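You operate a simulated robot arm through the tools that you are given. There is no shell and no other tool.

You are at the controls of a simulated two-armed robot. One attempt, no reset.

Task
When the dock shows FULL, swap its battery with the teal driver's flat one.
Fine: lay the flat one on the table while you wait; dock off at FULL, on again once the flat one is in; press the full one home till the driver's lamp lights; leave the other batteries.

The check looks at the end state, three seconds after you hand in, the way a careful person would. Anything else that was tipped, shoved, dropped, spilled or broken makes it a failure.

Robot
Two 7-joint arms with two-finger parallel grippers on one trunk, on a base that moves. Base frame: it is fixed to the floor where the robot stands at the start and does not move with it; the origin is under the middle of the robot, x ahead of it, y to its left, z up. Readings come in mm, rad, newtons and seconds.
The left shoulder is at the start at [50, 158, 1083], the right one opposite. With the tool pointing down near the work surface each hand reaches from about 100 to 660 mm from the robot's upright axis, wherever it stands, measured 20 degrees to its own side. Places, roughly: battery dock [2400, 200, 900]; black battery [2000, 500, 1000]; dock switch [2400, 200, 900]; teal driver [2250, 500, 1000]; top of the right table [2500, 300, 900]. Payload 3.91 kg a hand.
The TCP of each hand is the grasp point between the finger pads, 30 mm short of the fingertips. In the tool frame z runs along the fingers and y along their closing line. Largest opening 110 mm; finger width 20, thickness 10; the body of the gripper, 48 by 112 mm, starts 55 mm behind the TCP.
Orientation is that of the tool frame in the base frame, as a unit quaternion [w, x, y, z]. With the fingers straight down and closing along the base's y, the tool's x points along the base's -x, its y along +y and its z along -z.

Tools
- The arms move only by the tool apply_moves. It takes "left_targets", "right_targets" or both (then of equal length, played together; a hand with none holds still); each is a list of rows, each an object of numbers (a shift or turn left out is 0, a gripper value left out holds the last): "x", "y", "z": the shift along the base's x, y, z in mm; "ax", "ay", "az": the turn, a rotation vector about the base's x, y, z in rad; "claw": the gripper command, from -1 (shut) to 1 (fully open), values between in proportion. In form: [{"x": .., "y": .., "z": .., "ax": .., "ay": .., "az": .., "claw": ..}, ...]. A call has 1 to 20 rows; each row shifts and turns the commanded pose from where the row before left it. Each row takes 0.2 s and may step no farther than 50 mm and 0.15 rad from the row before; otherwise, or with a gripper value out of range, the whole call is refused. A pose out of reach is approached as far as the arm can. The call stops where the force on the tool passes 50 N (or 10 N more than at its start, if that is more) or the arm is blocked; 0.2 s more then pass. Each finger travels about 153 mm/s and halts on what it meets, pressing with about 33 N; the grip force reading is that of the motor and also rises with nothing between the fingers. The clock runs only during rows and for 0.2 s after the last one: add rows that do not move to give the fingers time. The reply holds the time, the measured pose of the TCP, the force on the tool along the base axes, the opening and the grip force, in the units named above and with some noise, with the torque about the TCP (base axes, N m) and any sound that the robot's microphone picked up.
- Cameras (640 x 400 px; columns grow to the right, rows downward): "scene" is now at [131.7, 6.9, 1246]; the picture's right is [0.11, -0.99, 0.00], its down [-0.33, -0.04, -0.94] and it looks along [0.94, 0.10, -0.34] (base axes); focal length 231 px, centre (320, 200). "left" rides on the left gripper at [72, -17, -103] in its tool frame; the picture's right is [0.23, 0.97, 0.00], its down [-0.76, 0.18, -0.62] and it looks along [-0.61, 0.14, 0.78] (tool axes); focal length 222 px, centre (320, 200). "right" rides on the right gripper at [72, 17, -103] in its tool frame; the picture's right is [-0.23, 0.97, 0.00], its down [-0.76, -0.18, -0.62] and it looks along [-0.61, -0.14, 0.78] (tool axes); focal length 222 px, centre (320, 200). There is no depth. A picture from a camera that has moved, and an enlarged one, comes with that camera's place and axes in the base frame and with its lens.
- snapshot(camera): a new picture of that camera. No time passes.
- lift_body(by): slides the trunk up (or, below 0, down) by that many mm; the arms and the scene camera ride with it, the base frame stays. It gives what a move gives, with no picture.
- base_move(legs): drives the robot by 1 to 6 legs, each [ahead, turn to the left] in mm and rad, along the robot's own axes; the way and the turn of a leg run together, so that a leg with both is an arc; at most 1500 mm and 3.142 rad a leg. The arms and the cameras ride along, it lands a little off, and it stops where it bumps. It gives what a move gives.
- head_to(pan, tilt): turns the head with the scene camera to pan (to the left, within 1.396 rad either way) and tilt (down, from -0.506 to 1.204), counted from straight ahead of the robot. It gives what a move gives.
- close_up(camera, box): a new picture of the part [left, top, right, bottom] of that camera's present view, enlarged. No time passes.
- close_job(): hands the job in; it is judged then, once.

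Places have to be worked out from the pictures, the camera data and where the tool is seen. Open the grippers and draw the arms clear of the work before you hand the job in, unless the task says otherwise.

The tools are called after "Call:" as a command line: name --argument value ..., lists and objects as JSON in quotes. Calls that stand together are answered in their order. apply_moves: Moves the arms, as the interface text tells. Its arguments: {"type":"object","properties":{"left_targets":{"type":"array","items":{"type":"object","properties":{"x":{"type":"number"},"y":{"type":"number"},"z":{"type":"number"},"ax":{"type":"number"},"ay":{"type":"number"},"az":{"type":"number"},"claw":{"type":"number"}}}},"right_targets":{"type":"array","items":{"type":"object","properties":{"x":{"type":"number"},"y":{"type":"number"},"z":{"type":"number"},"ax":{"type":"number"},"ay":{"type":"number"},"az":{"type":"number"},"claw":{"type":"number"}}}}},"required":[]} The other tools are called the same way: lift_body (by) moves the trunk up or down; base_move (legs) drives the base; head_to (pan, tilt) turns the head that bears the scene camera; snapshot (camera) takes a picture; close_up (camera, box) takes an enlarged picture of a part of a camera's view; close_job () hands the job in.

At the start:

```text
time: 0.0
left_position: [374.5, 151.2, 1184.5]
left_tcp_rot: [0.0, 0.0, 1.0, 0.0]
left_wrist_force: [-0.3, -0.1, 0.1]
left_torque: [-0.01, 0.01, 0.01]
left_width: 110.0
left_finger_force: 0.0
right_position: [374.8, -148.1, 1136.3]
right_tcp_rot: [0.001, 0.0, 1.0, 0.0]
right_wrist_force: [0.8, 0.2, 0.0]
right_torque: [-0.01, 0.0, -0.01]
right_width: 109.9
right_finger_force: 0.2
trunk travel left (down, up): [-325.0, 157.0]
robot x, y, heading: [-3.3, -3.7, -0.0]
head pan, tilt (commanded): [0.11, 0.344]
```

scene: 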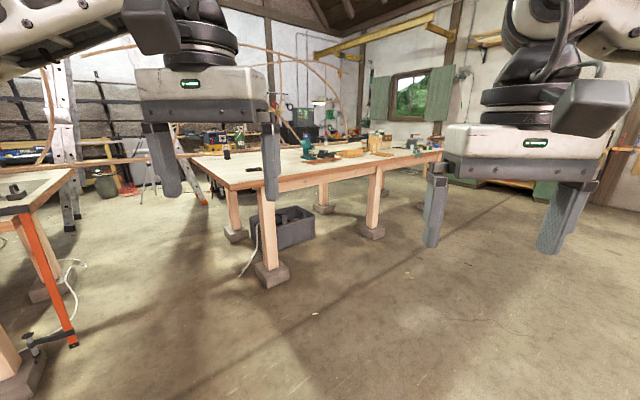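
right: 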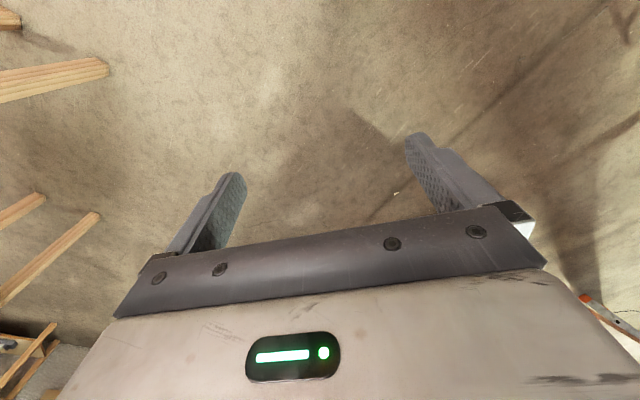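
left: 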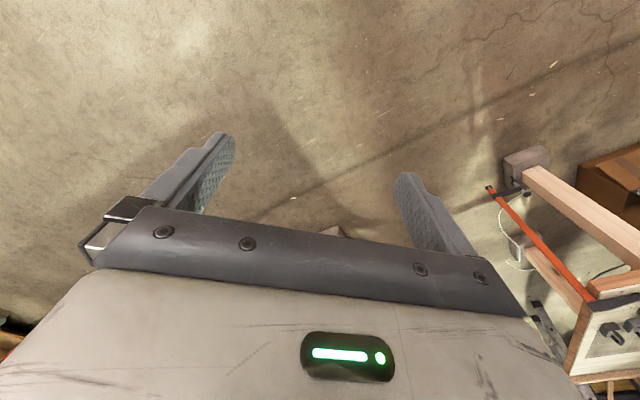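

The table with the teal driver is ahead and slightly left; I'll enlarge that part of the view before driving anywhere.

Call:
close_up --camera "scene" --box '[180, 90, 460, 290]'

Call:
close_up --camera "scene" --box '[270, 120, 450, 200]'

```text
2.00 times, centred on (320, 190) of scene
camera zoom: at [131.7, 6.9, 1246.0], right [0.11, -0.99, 0.0], down [-0.33, -0.04, -0.94], along [0.94, 0.1, -0.34], focal length 462 px, centre (320, 220)
```

zoom: 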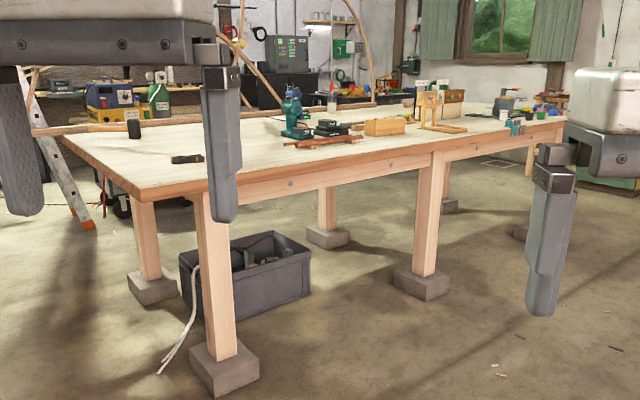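

```text
3.56 times, centred on (360, 160) of scene
camera zoom: at [131.7, 6.9, 1246.0], right [0.11, -0.99, 0.0], down [-0.33, -0.04, -0.94], along [0.94, 0.1, -0.34], focal length 821 px, centre (178, 342)
```

zoom: 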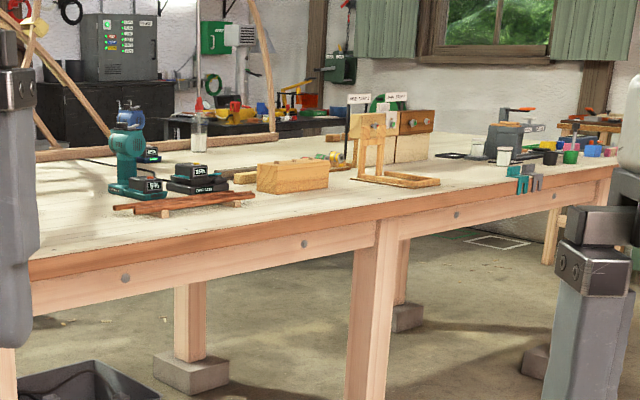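

The driver, several batteries and a charging dock seem to be grouped around the middle of the near edge. I'll zoom further into that group.

Call:
close_up --camera "scene" --box '[292, 140, 372, 190]'

Call:
close_up --camera "scene" --box '[360, 130, 456, 190]'

Call:
close_up --camera "scene" --box '[180, 120, 292, 190]'

```text
8.00 times, centred on (332, 165) of scene
camera zoom: at [131.7, 6.9, 1246.0], right [0.11, -0.99, 0.0], down [-0.33, -0.04, -0.94], along [0.94, 0.1, -0.34], focal length 1847 px, centre (224, 480)
```

zoom: 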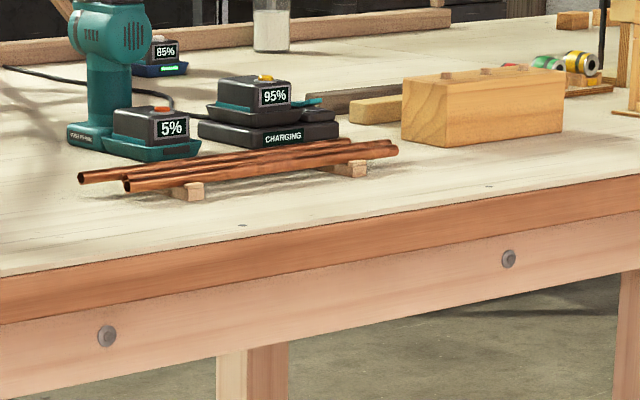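

```text
6.67 times, centred on (408, 160) of scene
camera zoom: at [131.7, 6.9, 1246.0], right [0.11, -0.99, 0.0], down [-0.33, -0.04, -0.94], along [0.94, 0.1, -0.34], focal length 1539 px, centre (-267, 467)
```

zoom: 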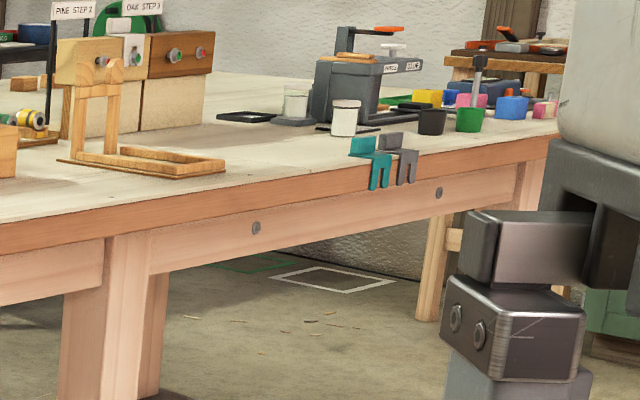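

```text
5.71 times, centred on (236, 155) of scene
camera zoom: at [131.7, 6.9, 1246.0], right [0.11, -0.99, 0.0], down [-0.33, -0.04, -0.94], along [0.94, 0.1, -0.34], focal length 1320 px, centre (800, 457)
```

zoom: 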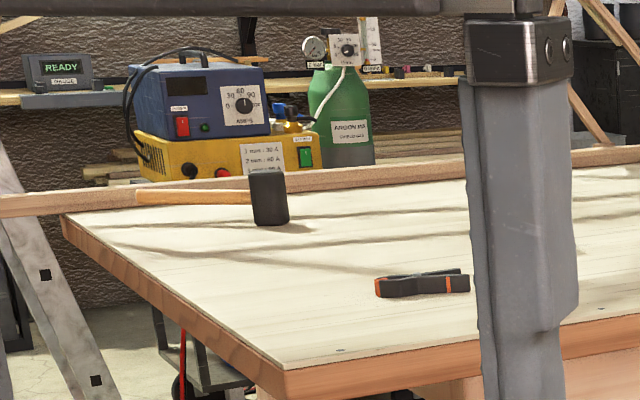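

The dock reads CHARGING with a 95% battery on it, and the teal driver holds a 5% one. The near table edge runs about 48° to the right of my heading, so I'll drive part of the way to a spot facing it and measure again.

Call:
base_move --legs '[[0, -0.228], [1150, 0], [0, 0.9]]'

```text
time: 9.0
left_position: [1319.5, 97.1, 1184.5]
left_tcp_rot: [0.0, -0.334, 0.942, 0.0]
left_wrist_force: [0.2, 0.4, -0.2]
left_torque: [0.01, 0.02, -0.04]
left_width: 109.8
left_finger_force: 0.0
right_position: [1509.9, -134.9, 1136.4]
right_tcp_rot: [0.0, -0.334, 0.942, 0.0]
right_wrist_force: [-0.4, -0.1, 0.0]
right_torque: [0.0, -0.01, 0.01]
right_width: 109.8
right_finger_force: 0.1
trunk travel left (down, up): [-325.0, 157.0]
robot x, y, heading: [1126.4, -256.4, 0.685]
head pan, tilt (commanded): [0.11, 0.344]
```

Robot is at (1126, −256), heading 0.685. I'll turn the head onto the work area and take a picture.

Call:
head_to --pan -0.25 --tilt 0.4

Call:
snapshot --camera "scene"

```text
time: 9.9
left_position: [1319.2, 98.0, 1185.0]
left_tcp_rot: [-0.001, -0.334, 0.943, 0.0]
left_wrist_force: [0.4, 0.0, 0.3]
left_torque: [-0.03, 0.01, -0.01]
left_width: 109.8
left_finger_force: 0.1
right_position: [1511.5, -134.6, 1135.2]
right_tcp_rot: [0.0, -0.334, 0.943, 0.0]
right_wrist_force: [-0.3, -0.3, -0.4]
right_torque: [0.01, -0.01, 0.0]
right_width: 110.1
right_finger_force: 0.1
trunk travel left (down, up): [-325.0, 157.0]
robot x, y, heading: [1128.1, -256.1, 0.683]
head pan, tilt (commanded): [-0.25, 0.4]
```

```text
taken
camera scene: at [1240.0, -195.3, 1240.7], right [0.42, -0.91, 0.0], down [-0.35, -0.16, -0.92], along [0.84, 0.39, -0.39], focal length 231 px, centre (320, 200)
```

scene: 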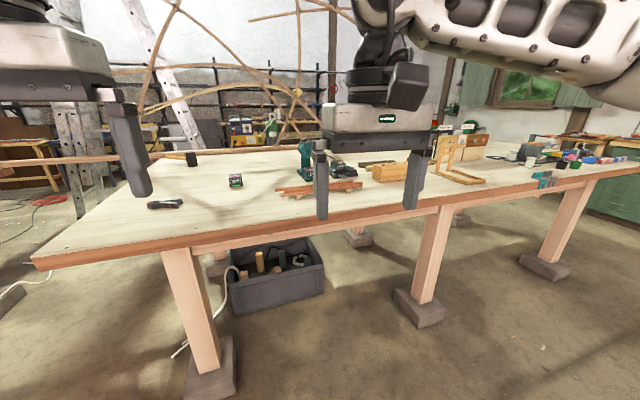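

Triangulating the two views puts the table top near z≈900 with its near edge on x+y≈1945 (running at −45°). The driver foot is at about (2110, 280) and the dock at about (2290, 190), so I'll drive to a spot about 500 mm off the edge opposite them.

Call:
base_move --legs '[[0, -0.908], [485, 0], [0, 1.01]]'

Call:
head_to --pan 0.0 --tilt 0.5

Call:
snapshot --camera "scene"

```text
time: 17.6
left_position: [1751.6, 11.3, 1185.0]
left_tcp_rot: [0.0, -0.385, 0.923, 0.0]
left_wrist_force: [0.3, -0.2, 0.9]
left_torque: [0.04, 0.0, -0.02]
left_width: 110.0
left_finger_force: 0.1
right_position: [1968.2, -199.4, 1136.3]
right_tcp_rot: [0.0, -0.385, 0.923, 0.001]
right_wrist_force: [0.2, 0.2, 0.0]
right_torque: [0.01, 0.0, 0.0]
right_width: 110.0
right_finger_force: 0.0
trunk travel left (down, up): [-325.0, 157.0]
robot x, y, heading: [1594.4, -366.8, 0.789]
head pan, tilt (commanded): [-0.25, 0.4]
```

```text
time: 18.4
left_position: [1752.8, 10.8, 1185.0]
left_tcp_rot: [0.001, -0.385, 0.923, 0.0]
left_wrist_force: [-0.2, 0.2, -0.2]
left_torque: [0.02, -0.03, 0.01]
left_width: 110.1
left_finger_force: 0.0
right_position: [1966.6, -200.2, 1135.4]
right_tcp_rot: [0.001, -0.385, 0.923, 0.0]
right_wrist_force: [0.6, 0.2, -0.1]
right_torque: [0.02, -0.03, 0.04]
right_width: 109.8
right_finger_force: 0.1
trunk travel left (down, up): [-325.0, 157.0]
robot x, y, heading: [1598.3, -361.5, 0.792]
head pan, tilt (commanded): [0.0, 0.499]
```

```text
taken
camera scene: at [1689.0, -272.2, 1231.6], right [0.71, -0.7, 0.0], down [-0.34, -0.34, -0.88], along [0.62, 0.62, -0.48], focal length 231 px, centre (320, 200)
```

scene: 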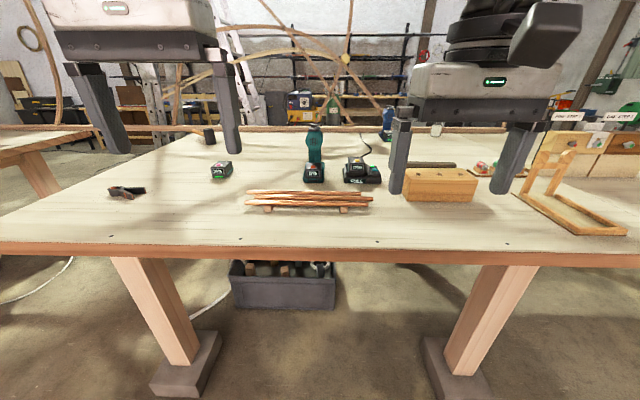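

The driver, dock and batteries are dead ahead now. I'll zoom in for the details: lamp, buttons, dock switch.

Call:
close_up --camera "scene" --box '[280, 115, 408, 195]'

Call:
close_up --camera "scene" --box '[328, 140, 392, 180]'

Call:
close_up --camera "scene" --box '[290, 110, 370, 160]'

Call:
close_up --camera "scene" --box '[190, 145, 254, 185]'

```text
5.00 times, centred on (344, 155) of scene
camera zoom: at [1689.0, -272.2, 1231.6], right [0.71, -0.7, 0.0], down [-0.34, -0.34, -0.88], along [0.62, 0.62, -0.48], focal length 1154 px, centre (200, 425)
```

zoom: 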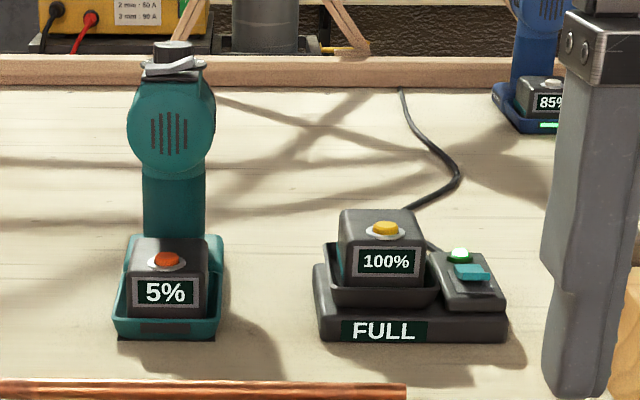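

```text
10.00 times, centred on (360, 160) of scene
camera zoom: at [1689.0, -272.2, 1231.6], right [0.71, -0.7, 0.0], down [-0.34, -0.34, -0.88], along [0.62, 0.62, -0.48], focal length 2309 px, centre (-80, 600)
```

zoom: 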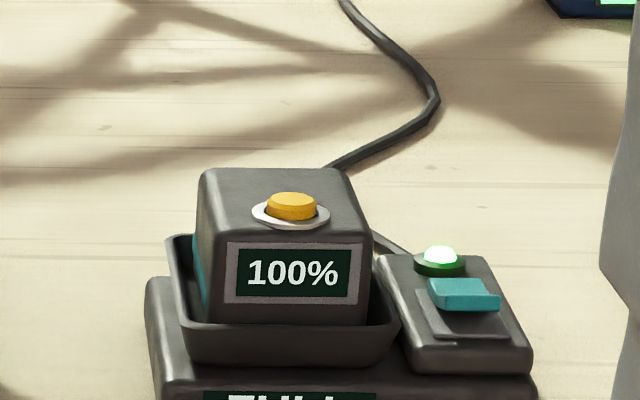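

```text
8.00 times, centred on (330, 135) of scene
camera zoom: at [1689.0, -272.2, 1231.6], right [0.71, -0.7, 0.0], down [-0.34, -0.34, -0.88], along [0.62, 0.62, -0.48], focal length 1847 px, centre (240, 720)
```

zoom: 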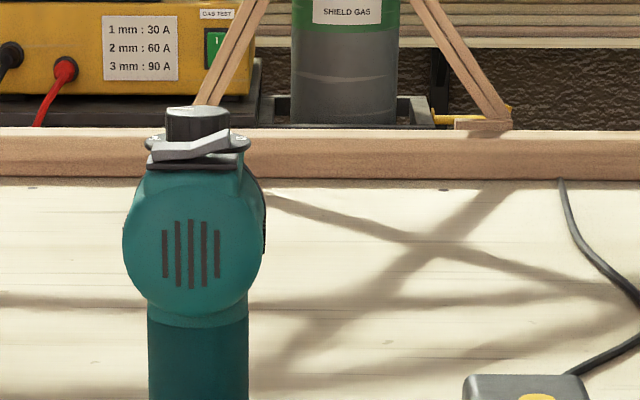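

```text
10.00 times, centred on (222, 165) of scene
camera zoom: at [1689.0, -272.2, 1231.6], right [0.71, -0.7, 0.0], down [-0.34, -0.34, -0.88], along [0.62, 0.62, -0.48], focal length 2309 px, centre (1300, 550)
```

zoom: 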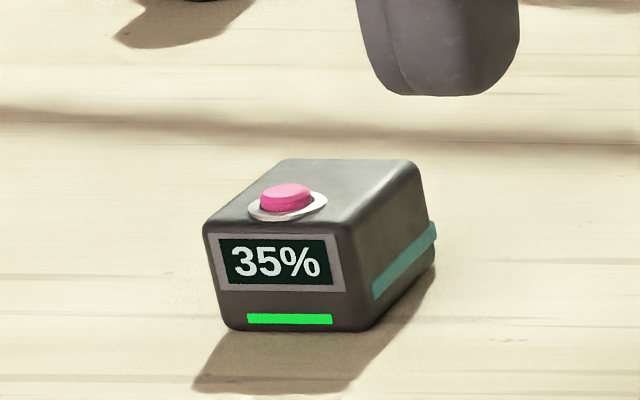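

The dock now reads FULL, its green lamp is lit, and the switch is a teal rocker on the right. Before driving nearer I'll look straight down to see my base's footprint against the table edge.

Call:
head_to --pan 0.0 --tilt 1.2

Call:
snapshot --camera "scene"

Call:
snapshot --camera "left"

Call:
snapshot --camera "right"

```text
time: 19.5
left_position: [1752.8, 10.7, 1184.9]
left_tcp_rot: [0.0, -0.385, 0.923, 0.0]
left_wrist_force: [0.0, 0.5, 0.0]
left_torque: [-0.01, -0.01, 0.01]
left_width: 110.0
left_finger_force: 0.1
right_position: [1966.6, -200.2, 1135.1]
right_tcp_rot: [0.0, -0.385, 0.923, 0.0]
right_wrist_force: [0.1, -0.9, -0.4]
right_torque: [-0.01, -0.01, 0.02]
right_width: 109.9
right_finger_force: 0.2
trunk travel left (down, up): [-325.0, 157.0]
robot x, y, heading: [1598.8, -360.8, 0.787]
head pan, tilt (commanded): [0.0, 1.201]
```

```text
taken
camera scene: at [1664.3, -297.0, 1177.9], right [0.71, -0.7, 0.0], down [-0.66, -0.66, -0.36], along [0.26, 0.26, -0.93], focal length 231 px, centre (320, 200)
```

scene: 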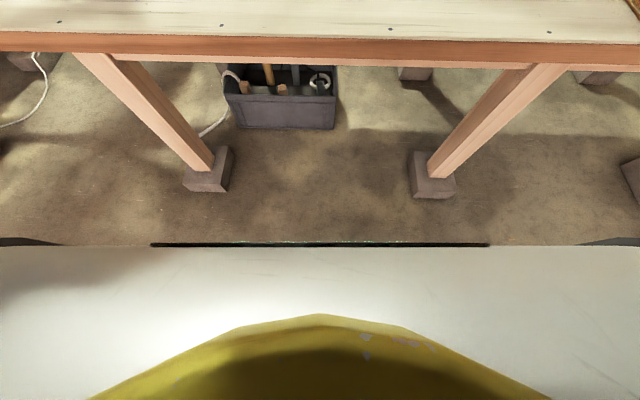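

```text
taken
camera left: at [1713.4, -51.9, 1288.6], right [-0.85, 0.52, 0.0], down [0.41, 0.67, 0.62], along [0.33, 0.53, -0.78], focal length 222 px, centre (320, 200)
```

left: 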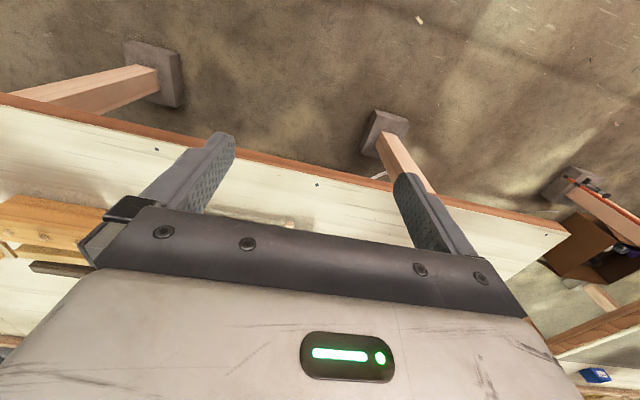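

```text
taken
camera right: at [1904.3, -240.1, 1239.7], right [-0.53, 0.85, 0.0], down [0.66, 0.42, 0.62], along [0.53, 0.33, -0.78], focal length 222 px, centre (320, 200)
```

right: 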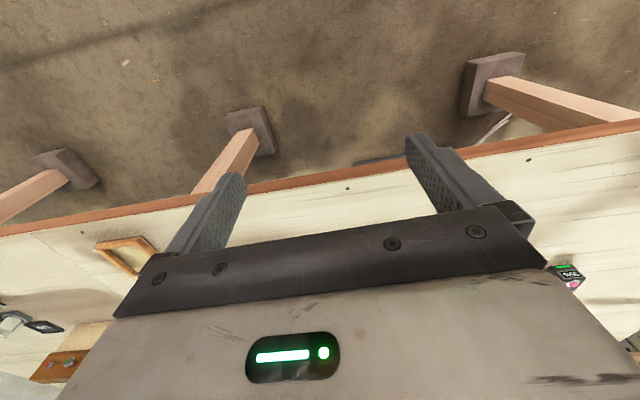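

A white surface with a straight front edge fills the bottom of the view, but I can't tell how far it sticks out from one picture. A second tilt gives the parallax to place it.

Call:
head_to --pan 0.0 --tilt 0.85

Call:
snapshot --camera "scene"

```text
time: 20.3
left_position: [1753.0, 10.9, 1184.6]
left_tcp_rot: [0.0, -0.385, 0.923, 0.0]
left_wrist_force: [-0.1, -0.9, -0.3]
left_torque: [-0.01, -0.01, 0.01]
left_width: 110.1
left_finger_force: 0.1
right_position: [1967.3, -199.0, 1136.3]
right_tcp_rot: [0.0, -0.385, 0.923, -0.001]
right_wrist_force: [0.6, -0.3, -0.2]
right_torque: [0.0, 0.0, 0.02]
right_width: 109.8
right_finger_force: 0.1
trunk travel left (down, up): [-325.0, 157.0]
robot x, y, heading: [1600.6, -362.1, 0.787]
head pan, tilt (commanded): [0.0, 0.85]
```

```text
taken
camera scene: at [1680.0, -281.2, 1201.5], right [0.71, -0.7, 0.0], down [-0.53, -0.53, -0.66], along [0.46, 0.47, -0.75], focal length 231 px, centre (320, 200)
```

scene: 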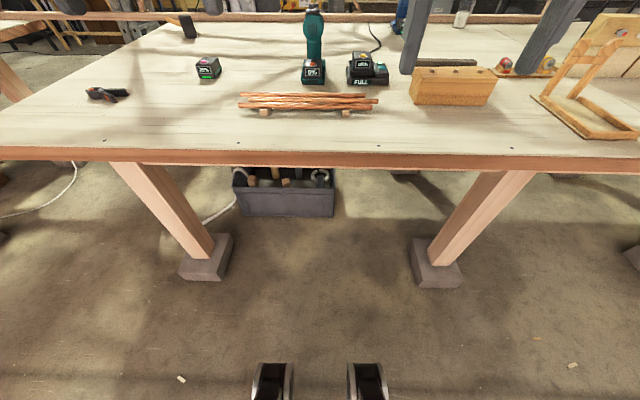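

The white surface is my own chest, only about 115 mm ahead of the axis. The base wheels reach about 230 mm forward at floor level and will pass under the table between its legs, so I can drive about 230 mm closer.

Call:
base_move --legs '[[230, 0]]'

Call:
head_to --pan 0.0 --tilt 0.75

Call:
snapshot --camera "scene"

```text
time: 22.0
left_position: [1912.3, 170.6, 1185.2]
left_tcp_rot: [0.0, -0.386, 0.923, 0.0]
left_wrist_force: [0.2, -0.2, -1.2]
left_torque: [-0.02, 0.0, -0.01]
left_width: 110.0
left_finger_force: 0.0
right_position: [2126.3, -38.5, 1135.5]
right_tcp_rot: [0.0, -0.385, 0.923, 0.0]
right_wrist_force: [0.1, -0.2, 0.1]
right_torque: [0.04, 0.0, 0.01]
right_width: 109.9
right_finger_force: 0.2
trunk travel left (down, up): [-325.0, 157.0]
robot x, y, heading: [1755.5, -202.4, 0.79]
head pan, tilt (commanded): [0.0, 0.85]
```

```text
time: 22.7
left_position: [1912.4, 170.8, 1185.2]
left_tcp_rot: [0.0, -0.385, 0.923, 0.0]
left_wrist_force: [0.5, -0.3, -0.5]
left_torque: [0.02, -0.04, -0.03]
left_width: 109.7
left_finger_force: 0.1
right_position: [2126.3, -39.4, 1136.3]
right_tcp_rot: [0.001, -0.385, 0.923, -0.001]
right_wrist_force: [0.1, -0.2, -0.9]
right_torque: [-0.05, -0.02, 0.01]
right_width: 109.9
right_finger_force: 0.1
trunk travel left (down, up): [-325.0, 157.0]
robot x, y, heading: [1759.4, -202.7, 0.791]
head pan, tilt (commanded): [0.0, 0.75]
```

```text
taken
camera scene: at [1842.0, -117.6, 1209.6], right [0.71, -0.7, 0.0], down [-0.48, -0.48, -0.73], along [0.51, 0.52, -0.68], focal length 231 px, centre (320, 200)
```

scene: 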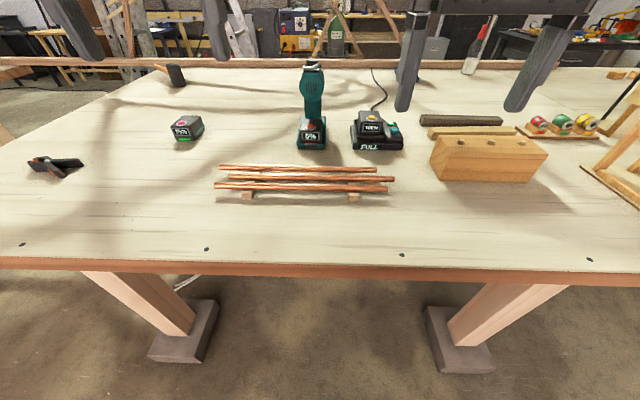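

From two heights of the edge I get the table top at z≈885, the edge about 320 mm ahead of my axis, and the driver and dock fronts about 660 mm ahead. I need roughly 110 mm more, which still leaves my chest clear of the edge.

Call:
base_move --legs '[[110, 0]]'

Call:
snapshot --camera "scene"

```text
time: 23.9
left_position: [1988.5, 248.2, 1183.8]
left_tcp_rot: [0.0, -0.385, 0.923, 0.0]
left_wrist_force: [-0.3, -0.1, -0.1]
left_torque: [-0.02, 0.01, 0.0]
left_width: 110.1
left_finger_force: 0.1
right_position: [2203.5, 38.1, 1135.1]
right_tcp_rot: [0.0, -0.385, 0.923, 0.0]
right_wrist_force: [-0.5, -0.2, -0.5]
right_torque: [0.0, -0.02, -0.01]
right_width: 109.7
right_finger_force: 0.1
trunk travel left (down, up): [-325.0, 157.0]
robot x, y, heading: [1830.4, -124.8, 0.788]
head pan, tilt (commanded): [0.0, 0.75]
```

```text
taken
camera scene: at [1919.8, -39.1, 1209.5], right [0.71, -0.7, 0.0], down [-0.48, -0.48, -0.73], along [0.51, 0.52, -0.68], focal length 231 px, centre (320, 200)
```

scene: 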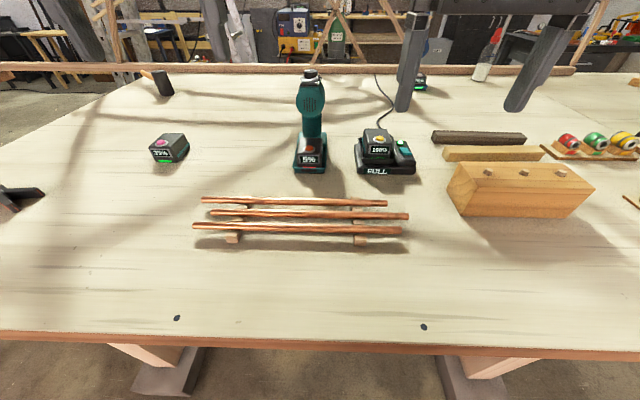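

The edge is now about 215 mm ahead of the axis and everything stands untouched. I'll take precise close-ups of the driver and the dock.

Call:
close_up --camera "scene" --box '[270, 60, 430, 160]'

Call:
close_up --camera "scene" --box '[280, 120, 360, 180]'

Call:
close_up --camera "scene" --box '[345, 120, 425, 180]'

Call:
snapshot --camera "right"

Call:
snapshot --camera "left"

```text
4.00 times, centred on (350, 110) of scene
camera zoom: at [1919.8, -39.1, 1209.5], right [0.71, -0.7, 0.0], down [-0.48, -0.48, -0.73], along [0.51, 0.52, -0.68], focal length 924 px, centre (200, 560)
```

zoom: 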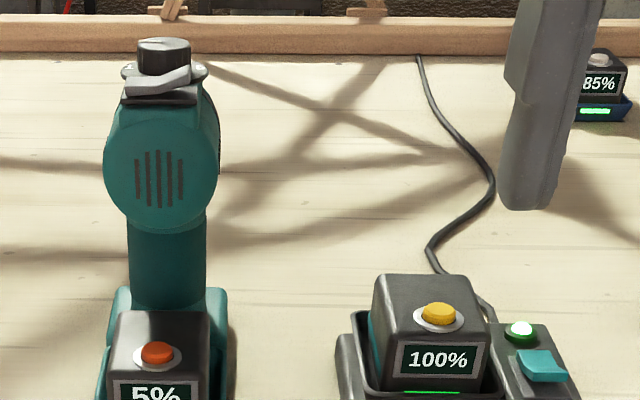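

```text
6.67 times, centred on (320, 150) of scene
camera zoom: at [1919.8, -39.1, 1209.5], right [0.71, -0.7, 0.0], down [-0.48, -0.48, -0.73], along [0.51, 0.52, -0.68], focal length 1539 px, centre (320, 533)
```

zoom: 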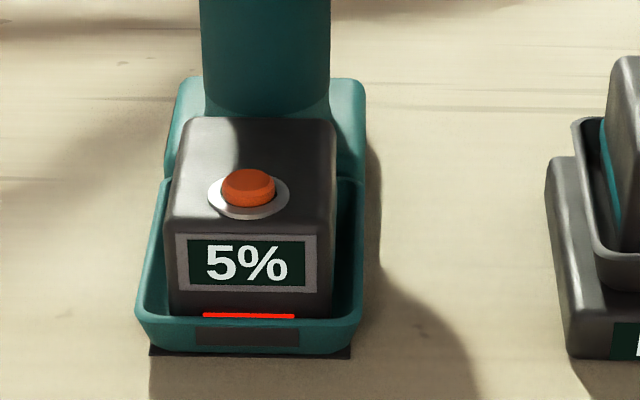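

```text
6.67 times, centred on (385, 150) of scene
camera zoom: at [1919.8, -39.1, 1209.5], right [0.71, -0.7, 0.0], down [-0.48, -0.48, -0.73], along [0.51, 0.52, -0.68], focal length 1539 px, centre (-113, 533)
```

zoom: 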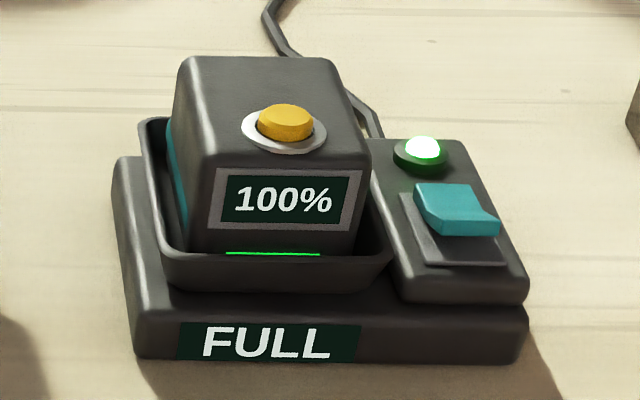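

```text
taken
camera right: at [2140.7, -1.6, 1239.5], right [-0.53, 0.85, 0.0], down [0.66, 0.42, 0.62], along [0.53, 0.33, -0.78], focal length 222 px, centre (320, 200)
```

right: 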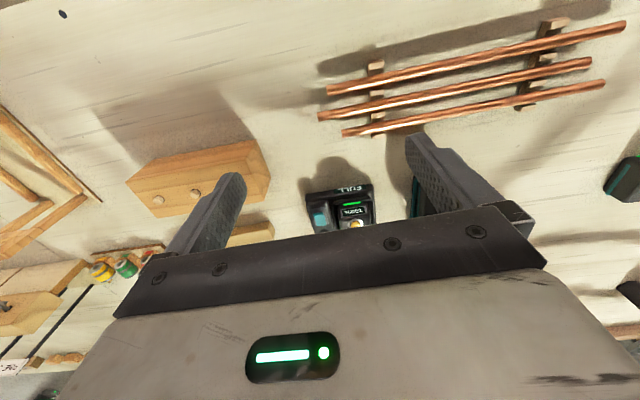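

```text
taken
camera left: at [1950.1, 186.8, 1288.5], right [-0.85, 0.52, 0.0], down [0.41, 0.67, 0.62], along [0.33, 0.53, -0.78], focal length 222 px, centre (320, 200)
```

left: 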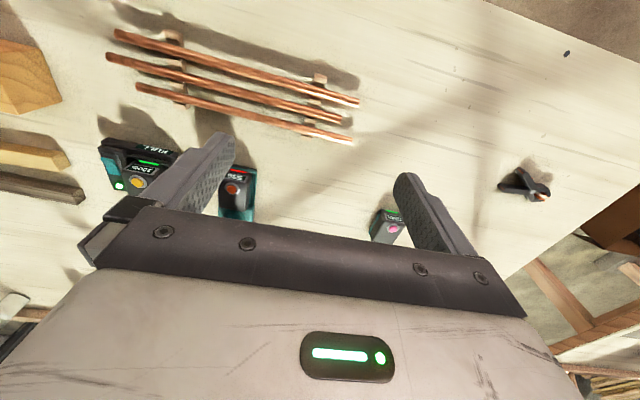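

The wrist cameras see both objects too. Enlarging them gives me triangulation.

Call:
close_up --camera "right" --box '[290, 150, 434, 240]'

Call:
close_up --camera "left" --box '[90, 120, 266, 230]'

```text
4.44 times, centred on (362, 195) of right
camera zoom: at [2140.7, -1.6, 1239.5], right [-0.53, 0.85, 0.0], down [0.66, 0.42, 0.62], along [0.53, 0.33, -0.78], focal length 987 px, centre (133, 222)
```

zoom: 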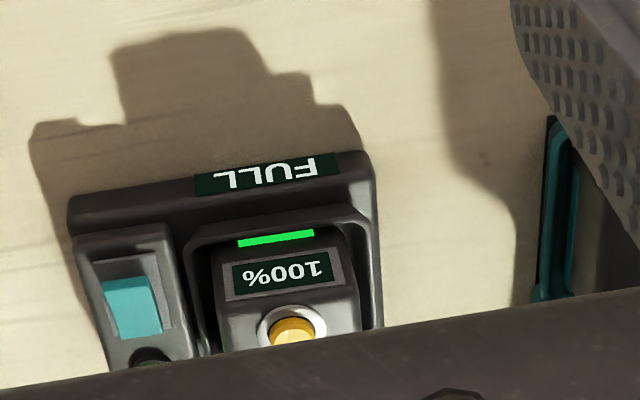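

```text
3.64 times, centred on (178, 175) of left
camera zoom: at [1950.1, 186.8, 1288.5], right [-0.85, 0.52, 0.0], down [0.41, 0.67, 0.62], along [0.33, 0.53, -0.78], focal length 808 px, centre (836, 291)
```

zoom: 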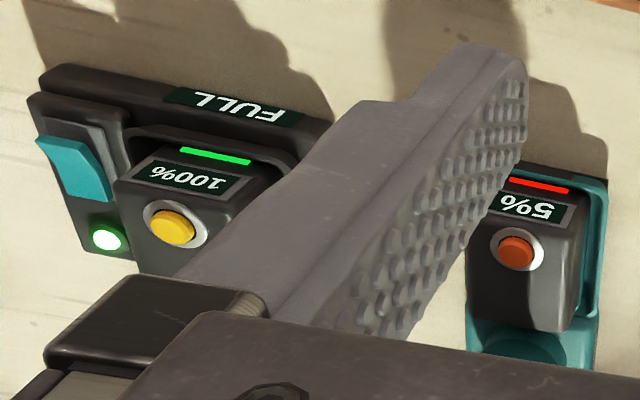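

Triangulated relative to the robot: flat battery's button top is at z≈932 and the dock battery's at z≈963, with the batteries about 57 × 77 mm. I'll look more closely at the dock switch and the driver front from all cameras.

Call:
close_up --camera "scene" --box '[388, 135, 428, 175]'

Call:
close_up --camera "left" --box '[95, 140, 135, 195]'

Call:
close_up --camera "right" --box '[300, 195, 348, 235]'

Call:
close_up --camera "scene" --box '[400, 60, 440, 100]'

Call:
close_up --camera "left" --box '[360, 195, 424, 250]'

```text
10.00 times, centred on (408, 155) of scene
camera zoom: at [1919.8, -39.1, 1209.5], right [0.71, -0.7, 0.0], down [-0.48, -0.48, -0.73], along [0.51, 0.52, -0.68], focal length 2309 px, centre (-560, 650)
```

zoom: 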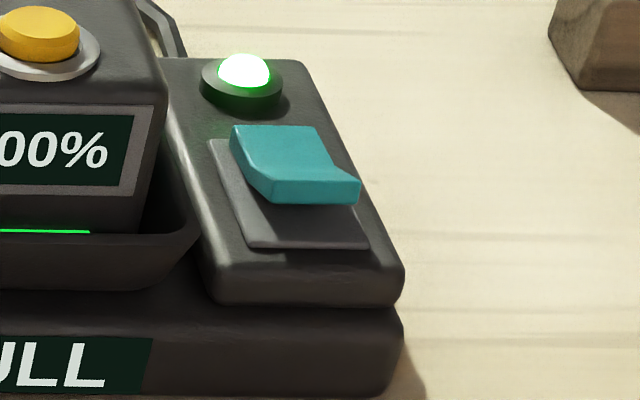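

```text
7.27 times, centred on (115, 168) of left
camera zoom: at [1950.1, 186.8, 1288.5], right [-0.85, 0.52, 0.0], down [0.41, 0.67, 0.62], along [0.33, 0.53, -0.78], focal length 1615 px, centre (1811, 436)
```

zoom: 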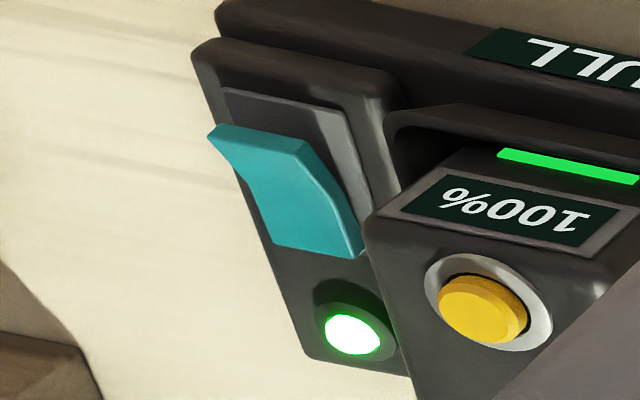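

```text
10.00 times, centred on (324, 215) of right
camera zoom: at [2140.7, -1.6, 1239.5], right [-0.53, 0.85, 0.0], down [0.66, 0.42, 0.62], along [0.53, 0.33, -0.78], focal length 2221 px, centre (280, 50)
```

zoom: 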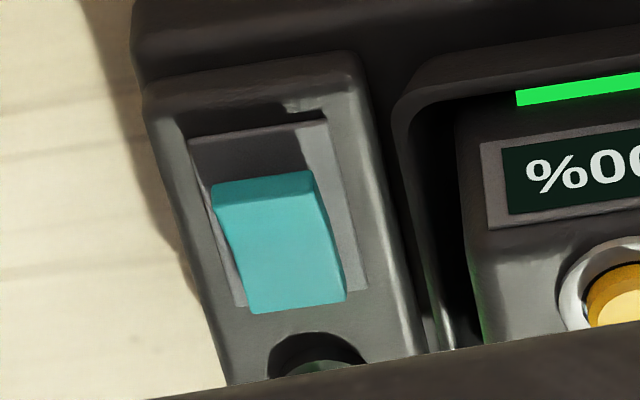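

```text
10.00 times, centred on (420, 80) of scene
camera zoom: at [1919.8, -39.1, 1209.5], right [0.71, -0.7, 0.0], down [-0.48, -0.48, -0.73], along [0.51, 0.52, -0.68], focal length 2309 px, centre (-680, 1400)
```

zoom: 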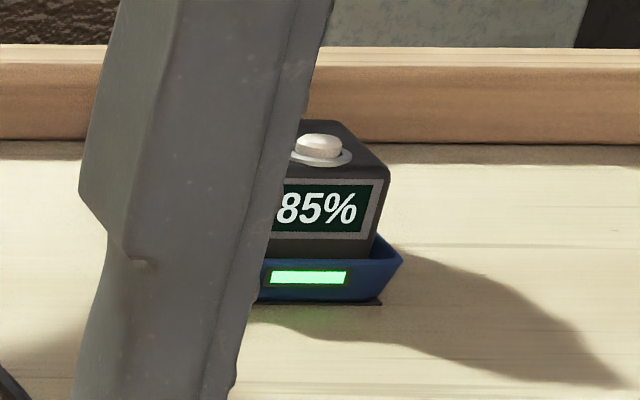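

```text
7.27 times, centred on (392, 222) of left
camera zoom: at [1950.1, 186.8, 1288.5], right [-0.85, 0.52, 0.0], down [0.41, 0.67, 0.62], along [0.33, 0.53, -0.78], focal length 1615 px, centre (-204, 36)
```

zoom: 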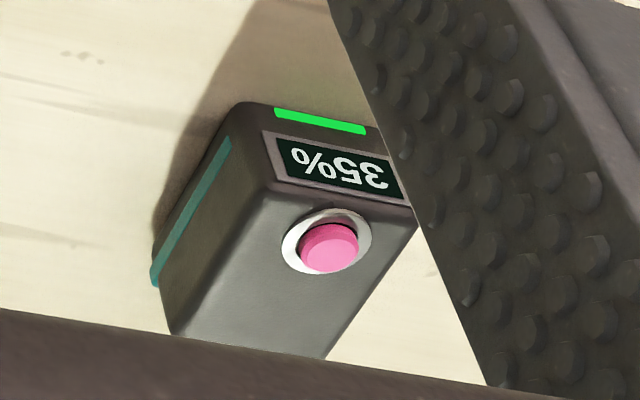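

The switch is a rocker: its near end is raised (about z 928) and the far end is down toward the lit lamp, so pressing the near end should switch the dock off. The driver's lamp must be the dark strip on its tray front, since the blue driver's strip is lit green. I'll move 50 mm closer for comfortable reach.

Call:
base_move --legs '[[50, 0]]'

Call:
snapshot --camera "scene"

Call:
close_up --camera "scene" --box '[280, 100, 440, 200]'

Call:
close_up --camera "right" --box '[280, 110, 440, 220]'

Call:
close_up --camera "left" --box '[80, 100, 272, 220]'

```text
time: 24.8
left_position: [2023.8, 285.6, 1185.2]
left_tcp_rot: [0.0, -0.386, 0.923, 0.0]
left_wrist_force: [-0.1, 0.0, -0.7]
left_torque: [-0.03, 0.0, -0.03]
left_width: 109.8
left_finger_force: 0.0
right_position: [2238.7, 74.2, 1134.9]
right_tcp_rot: [0.0, -0.385, 0.923, 0.001]
right_wrist_force: [-0.4, 0.1, -0.1]
right_torque: [0.0, 0.0, 0.03]
right_width: 110.1
right_finger_force: 0.2
trunk travel left (down, up): [-325.0, 157.0]
robot x, y, heading: [1871.1, -89.4, 0.791]
head pan, tilt (commanded): [0.0, 0.75]
```

```text
taken
camera scene: at [1954.8, -3.7, 1209.5], right [0.71, -0.7, 0.0], down [-0.48, -0.48, -0.73], along [0.51, 0.52, -0.68], focal length 231 px, centre (320, 200)
```

scene: 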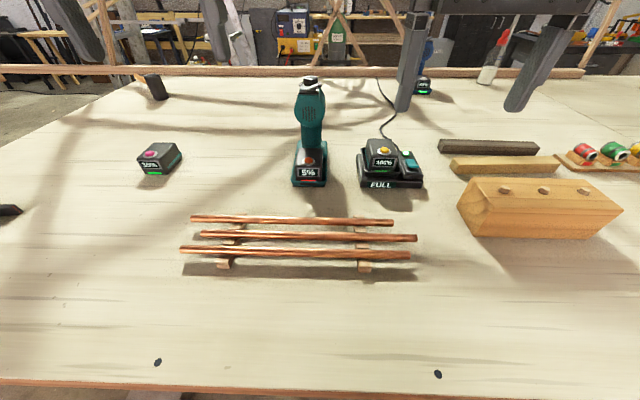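

```text
4.00 times, centred on (360, 150) of scene
camera zoom: at [1954.8, -3.7, 1209.5], right [0.71, -0.7, 0.0], down [-0.48, -0.48, -0.73], along [0.51, 0.52, -0.68], focal length 924 px, centre (160, 400)
```

zoom: 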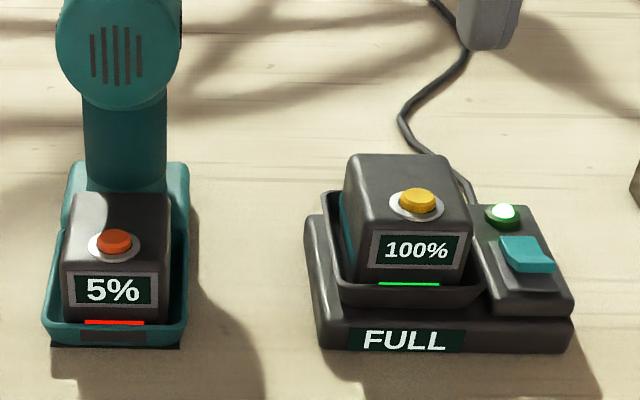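

```text
3.64 times, centred on (360, 165) of right
camera zoom: at [2175.8, 33.8, 1239.6], right [-0.53, 0.85, 0.0], down [0.66, 0.42, 0.62], along [0.53, 0.33, -0.78], focal length 808 px, centre (174, 327)
```

zoom: 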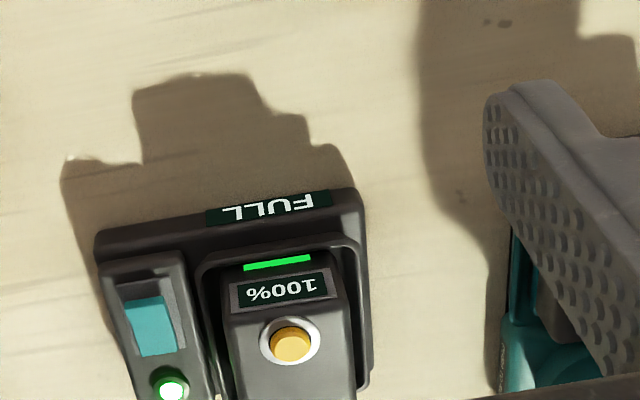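

```text
3.33 times, centred on (176, 160) of left
camera zoom: at [1985.2, 222.2, 1288.5], right [-0.85, 0.52, 0.0], down [0.41, 0.67, 0.62], along [0.33, 0.53, -0.78], focal length 740 px, centre (800, 333)
```

zoom: 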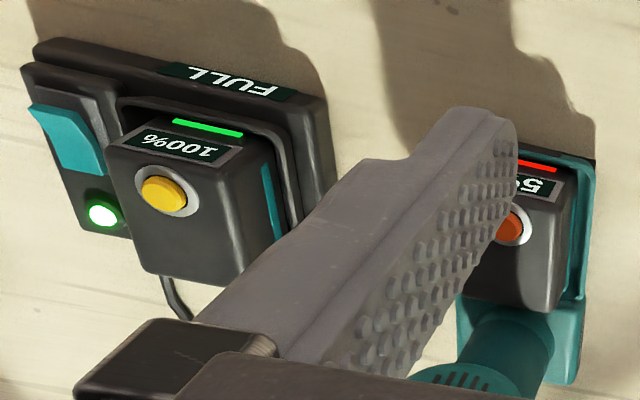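

Two fresh triangulations agree: the rocker's raised near end is at about (2383, 147, 929). With fingers shut, I'll bring the right hand over it and stop about 55 mm above.

Call:
apply_moves --right_targets '[{"x": 36.5, "y": 18.7, "z": 0, "claw": -1}, {"x": 36.5, "y": 18.7, "z": 0}, {"x": 36.5, "y": 18.7, "z": 0}, {"x": 36.6, "y": 18.6, "z": 0}, {"z": -40}, {"z": -40}, {"z": -40}, {"z": 0}]'

Call:
snapshot --camera "right"

Call:
snapshot --camera "scene"

```text
time: 26.6
left_position: [2023.5, 284.1, 1185.5]
left_tcp_rot: [0.0, -0.385, 0.923, 0.001]
left_wrist_force: [-0.2, -0.2, -0.5]
left_torque: [0.01, -0.01, 0.01]
left_width: 109.9
left_finger_force: 0.1
right_position: [2386.6, 148.8, 1014.2]
right_tcp_rot: [0.0, -0.385, 0.923, 0.001]
right_wrist_force: [0.2, 0.7, 0.1]
right_torque: [-0.02, 0.0, -0.01]
right_width: 0.4
right_finger_force: 32.8
trunk travel left (down, up): [-325.0, 157.0]
robot x, y, heading: [1867.8, -87.5, 0.787]
head pan, tilt (commanded): [0.0, 0.75]
```

```text
taken
camera right: at [2322.7, 108.8, 1118.4], right [-0.53, 0.85, 0.0], down [0.66, 0.42, 0.62], along [0.53, 0.33, -0.78], focal length 222 px, centre (320, 200)
```

right: 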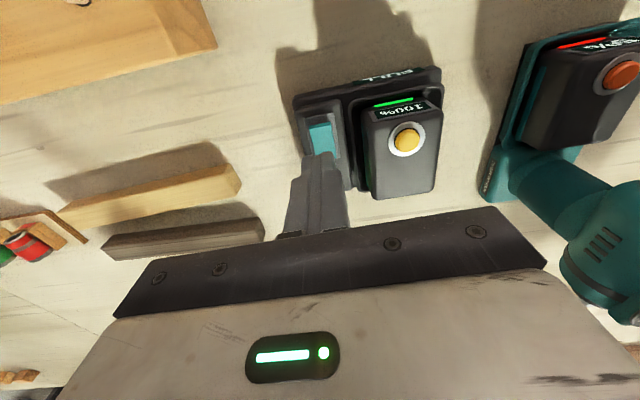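

```text
taken
camera scene: at [1954.3, -4.2, 1209.6], right [0.71, -0.7, 0.0], down [-0.48, -0.48, -0.73], along [0.51, 0.52, -0.68], focal length 231 px, centre (320, 200)
```

scene: 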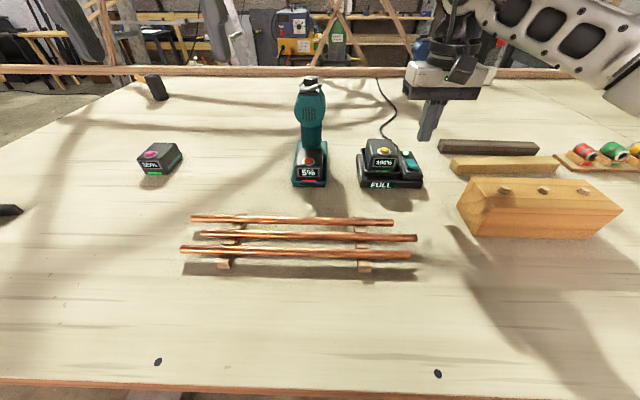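

The closed fingers sit over the rocker. I'll enlarge to verify the alignment before pressing.

Call:
close_up --camera "right" --box '[280, 70, 360, 190]'

Call:
close_up --camera "scene" --box '[370, 90, 450, 200]'

Call:
close_up --camera "right" --box '[480, 20, 640, 330]'

```text
3.33 times, centred on (320, 130) of right
camera zoom: at [2322.7, 108.8, 1118.4], right [-0.53, 0.85, 0.0], down [0.66, 0.42, 0.62], along [0.53, 0.33, -0.78], focal length 740 px, centre (320, 433)
```

zoom: 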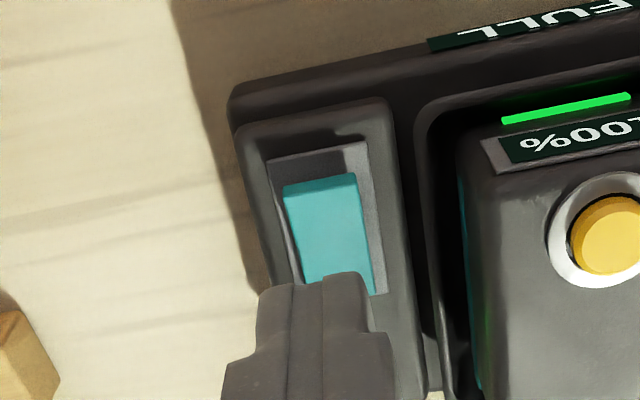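

```text
3.64 times, centred on (410, 145) of scene
camera zoom: at [1954.3, -4.2, 1209.6], right [0.71, -0.7, 0.0], down [-0.48, -0.48, -0.73], along [0.51, 0.52, -0.68], focal length 840 px, centre (-7, 400)
```

zoom: 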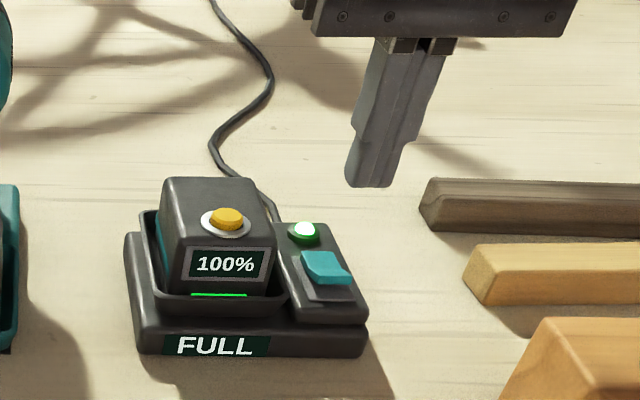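

```text
1.29 times, centred on (560, 175) of right
camera zoom: at [2322.7, 108.8, 1118.4], right [-0.53, 0.85, 0.0], down [0.66, 0.42, 0.62], along [0.53, 0.33, -0.78], focal length 287 px, centre (10, 232)
```

zoom: 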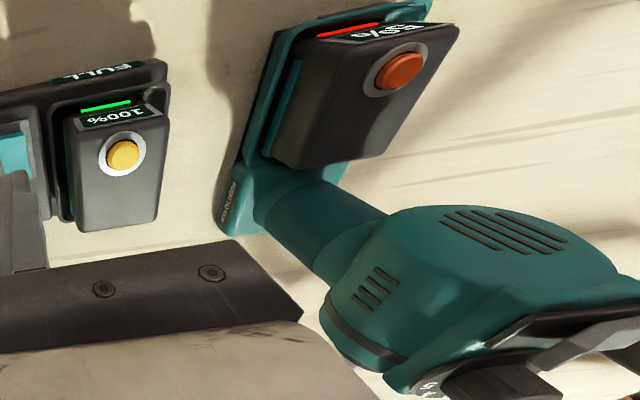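

The fingertips are centred 2 mm right of the rocker's centre and overlap its raised end. I'll come down and press in small steps to switch the dock off.

Call:
apply_moves --right_targets '[{"z": -40}, {"z": -8}, {"z": -3}, {"z": -3}, {"z": -3}, {"z": -3}, {"z": -3}, {"z": -3}]'

Call:
close_up --camera "scene" --box '[350, 110, 450, 200]'

Call:
close_up --camera "right" --box '[260, 60, 420, 190]'

```text
time: 28.4
left_position: [2024.3, 284.3, 1185.5]
left_tcp_rot: [0.0, -0.385, 0.923, 0.0]
left_wrist_force: [0.0, 1.1, 0.3]
left_torque: [0.02, 0.01, 0.0]
left_width: 109.9
left_finger_force: 0.0
right_position: [2383.8, 147.1, 952.7]
right_tcp_rot: [0.002, -0.385, 0.923, 0.002]
right_wrist_force: [1.8, -0.7, 9.6]
right_torque: [0.02, -0.13, 0.09]
right_width: 0.3
right_finger_force: 33.3
trunk travel left (down, up): [-325.0, 157.0]
robot x, y, heading: [1872.6, -88.7, 0.793]
head pan, tilt (commanded): [0.0, 0.75]
```

```text
4.44 times, centred on (400, 155) of scene
camera zoom: at [1953.9, -4.6, 1209.9], right [0.71, -0.7, 0.0], down [-0.48, -0.48, -0.73], along [0.52, 0.52, -0.68], focal length 1026 px, centre (-36, 400)
```

zoom: 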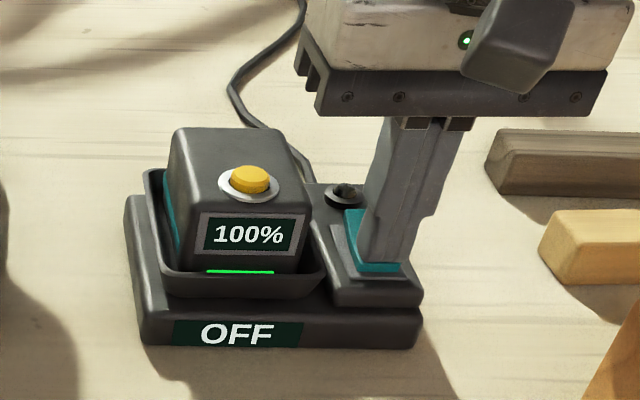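

```text
3.08 times, centred on (340, 125) of right
camera zoom: at [2321.2, 107.6, 1055.5], right [-0.53, 0.85, 0.0], down [0.66, 0.41, 0.63], along [0.53, 0.34, -0.78], focal length 684 px, centre (258, 431)
```

zoom: 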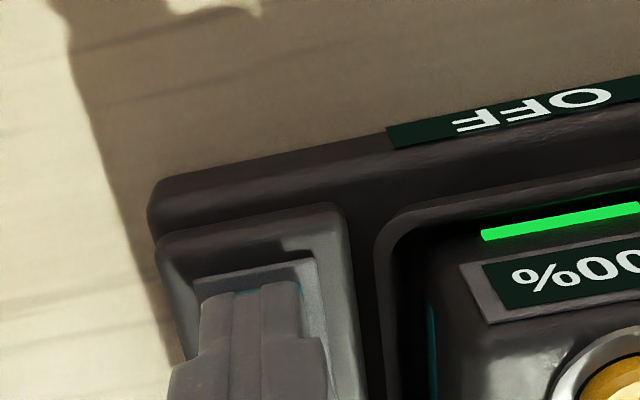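

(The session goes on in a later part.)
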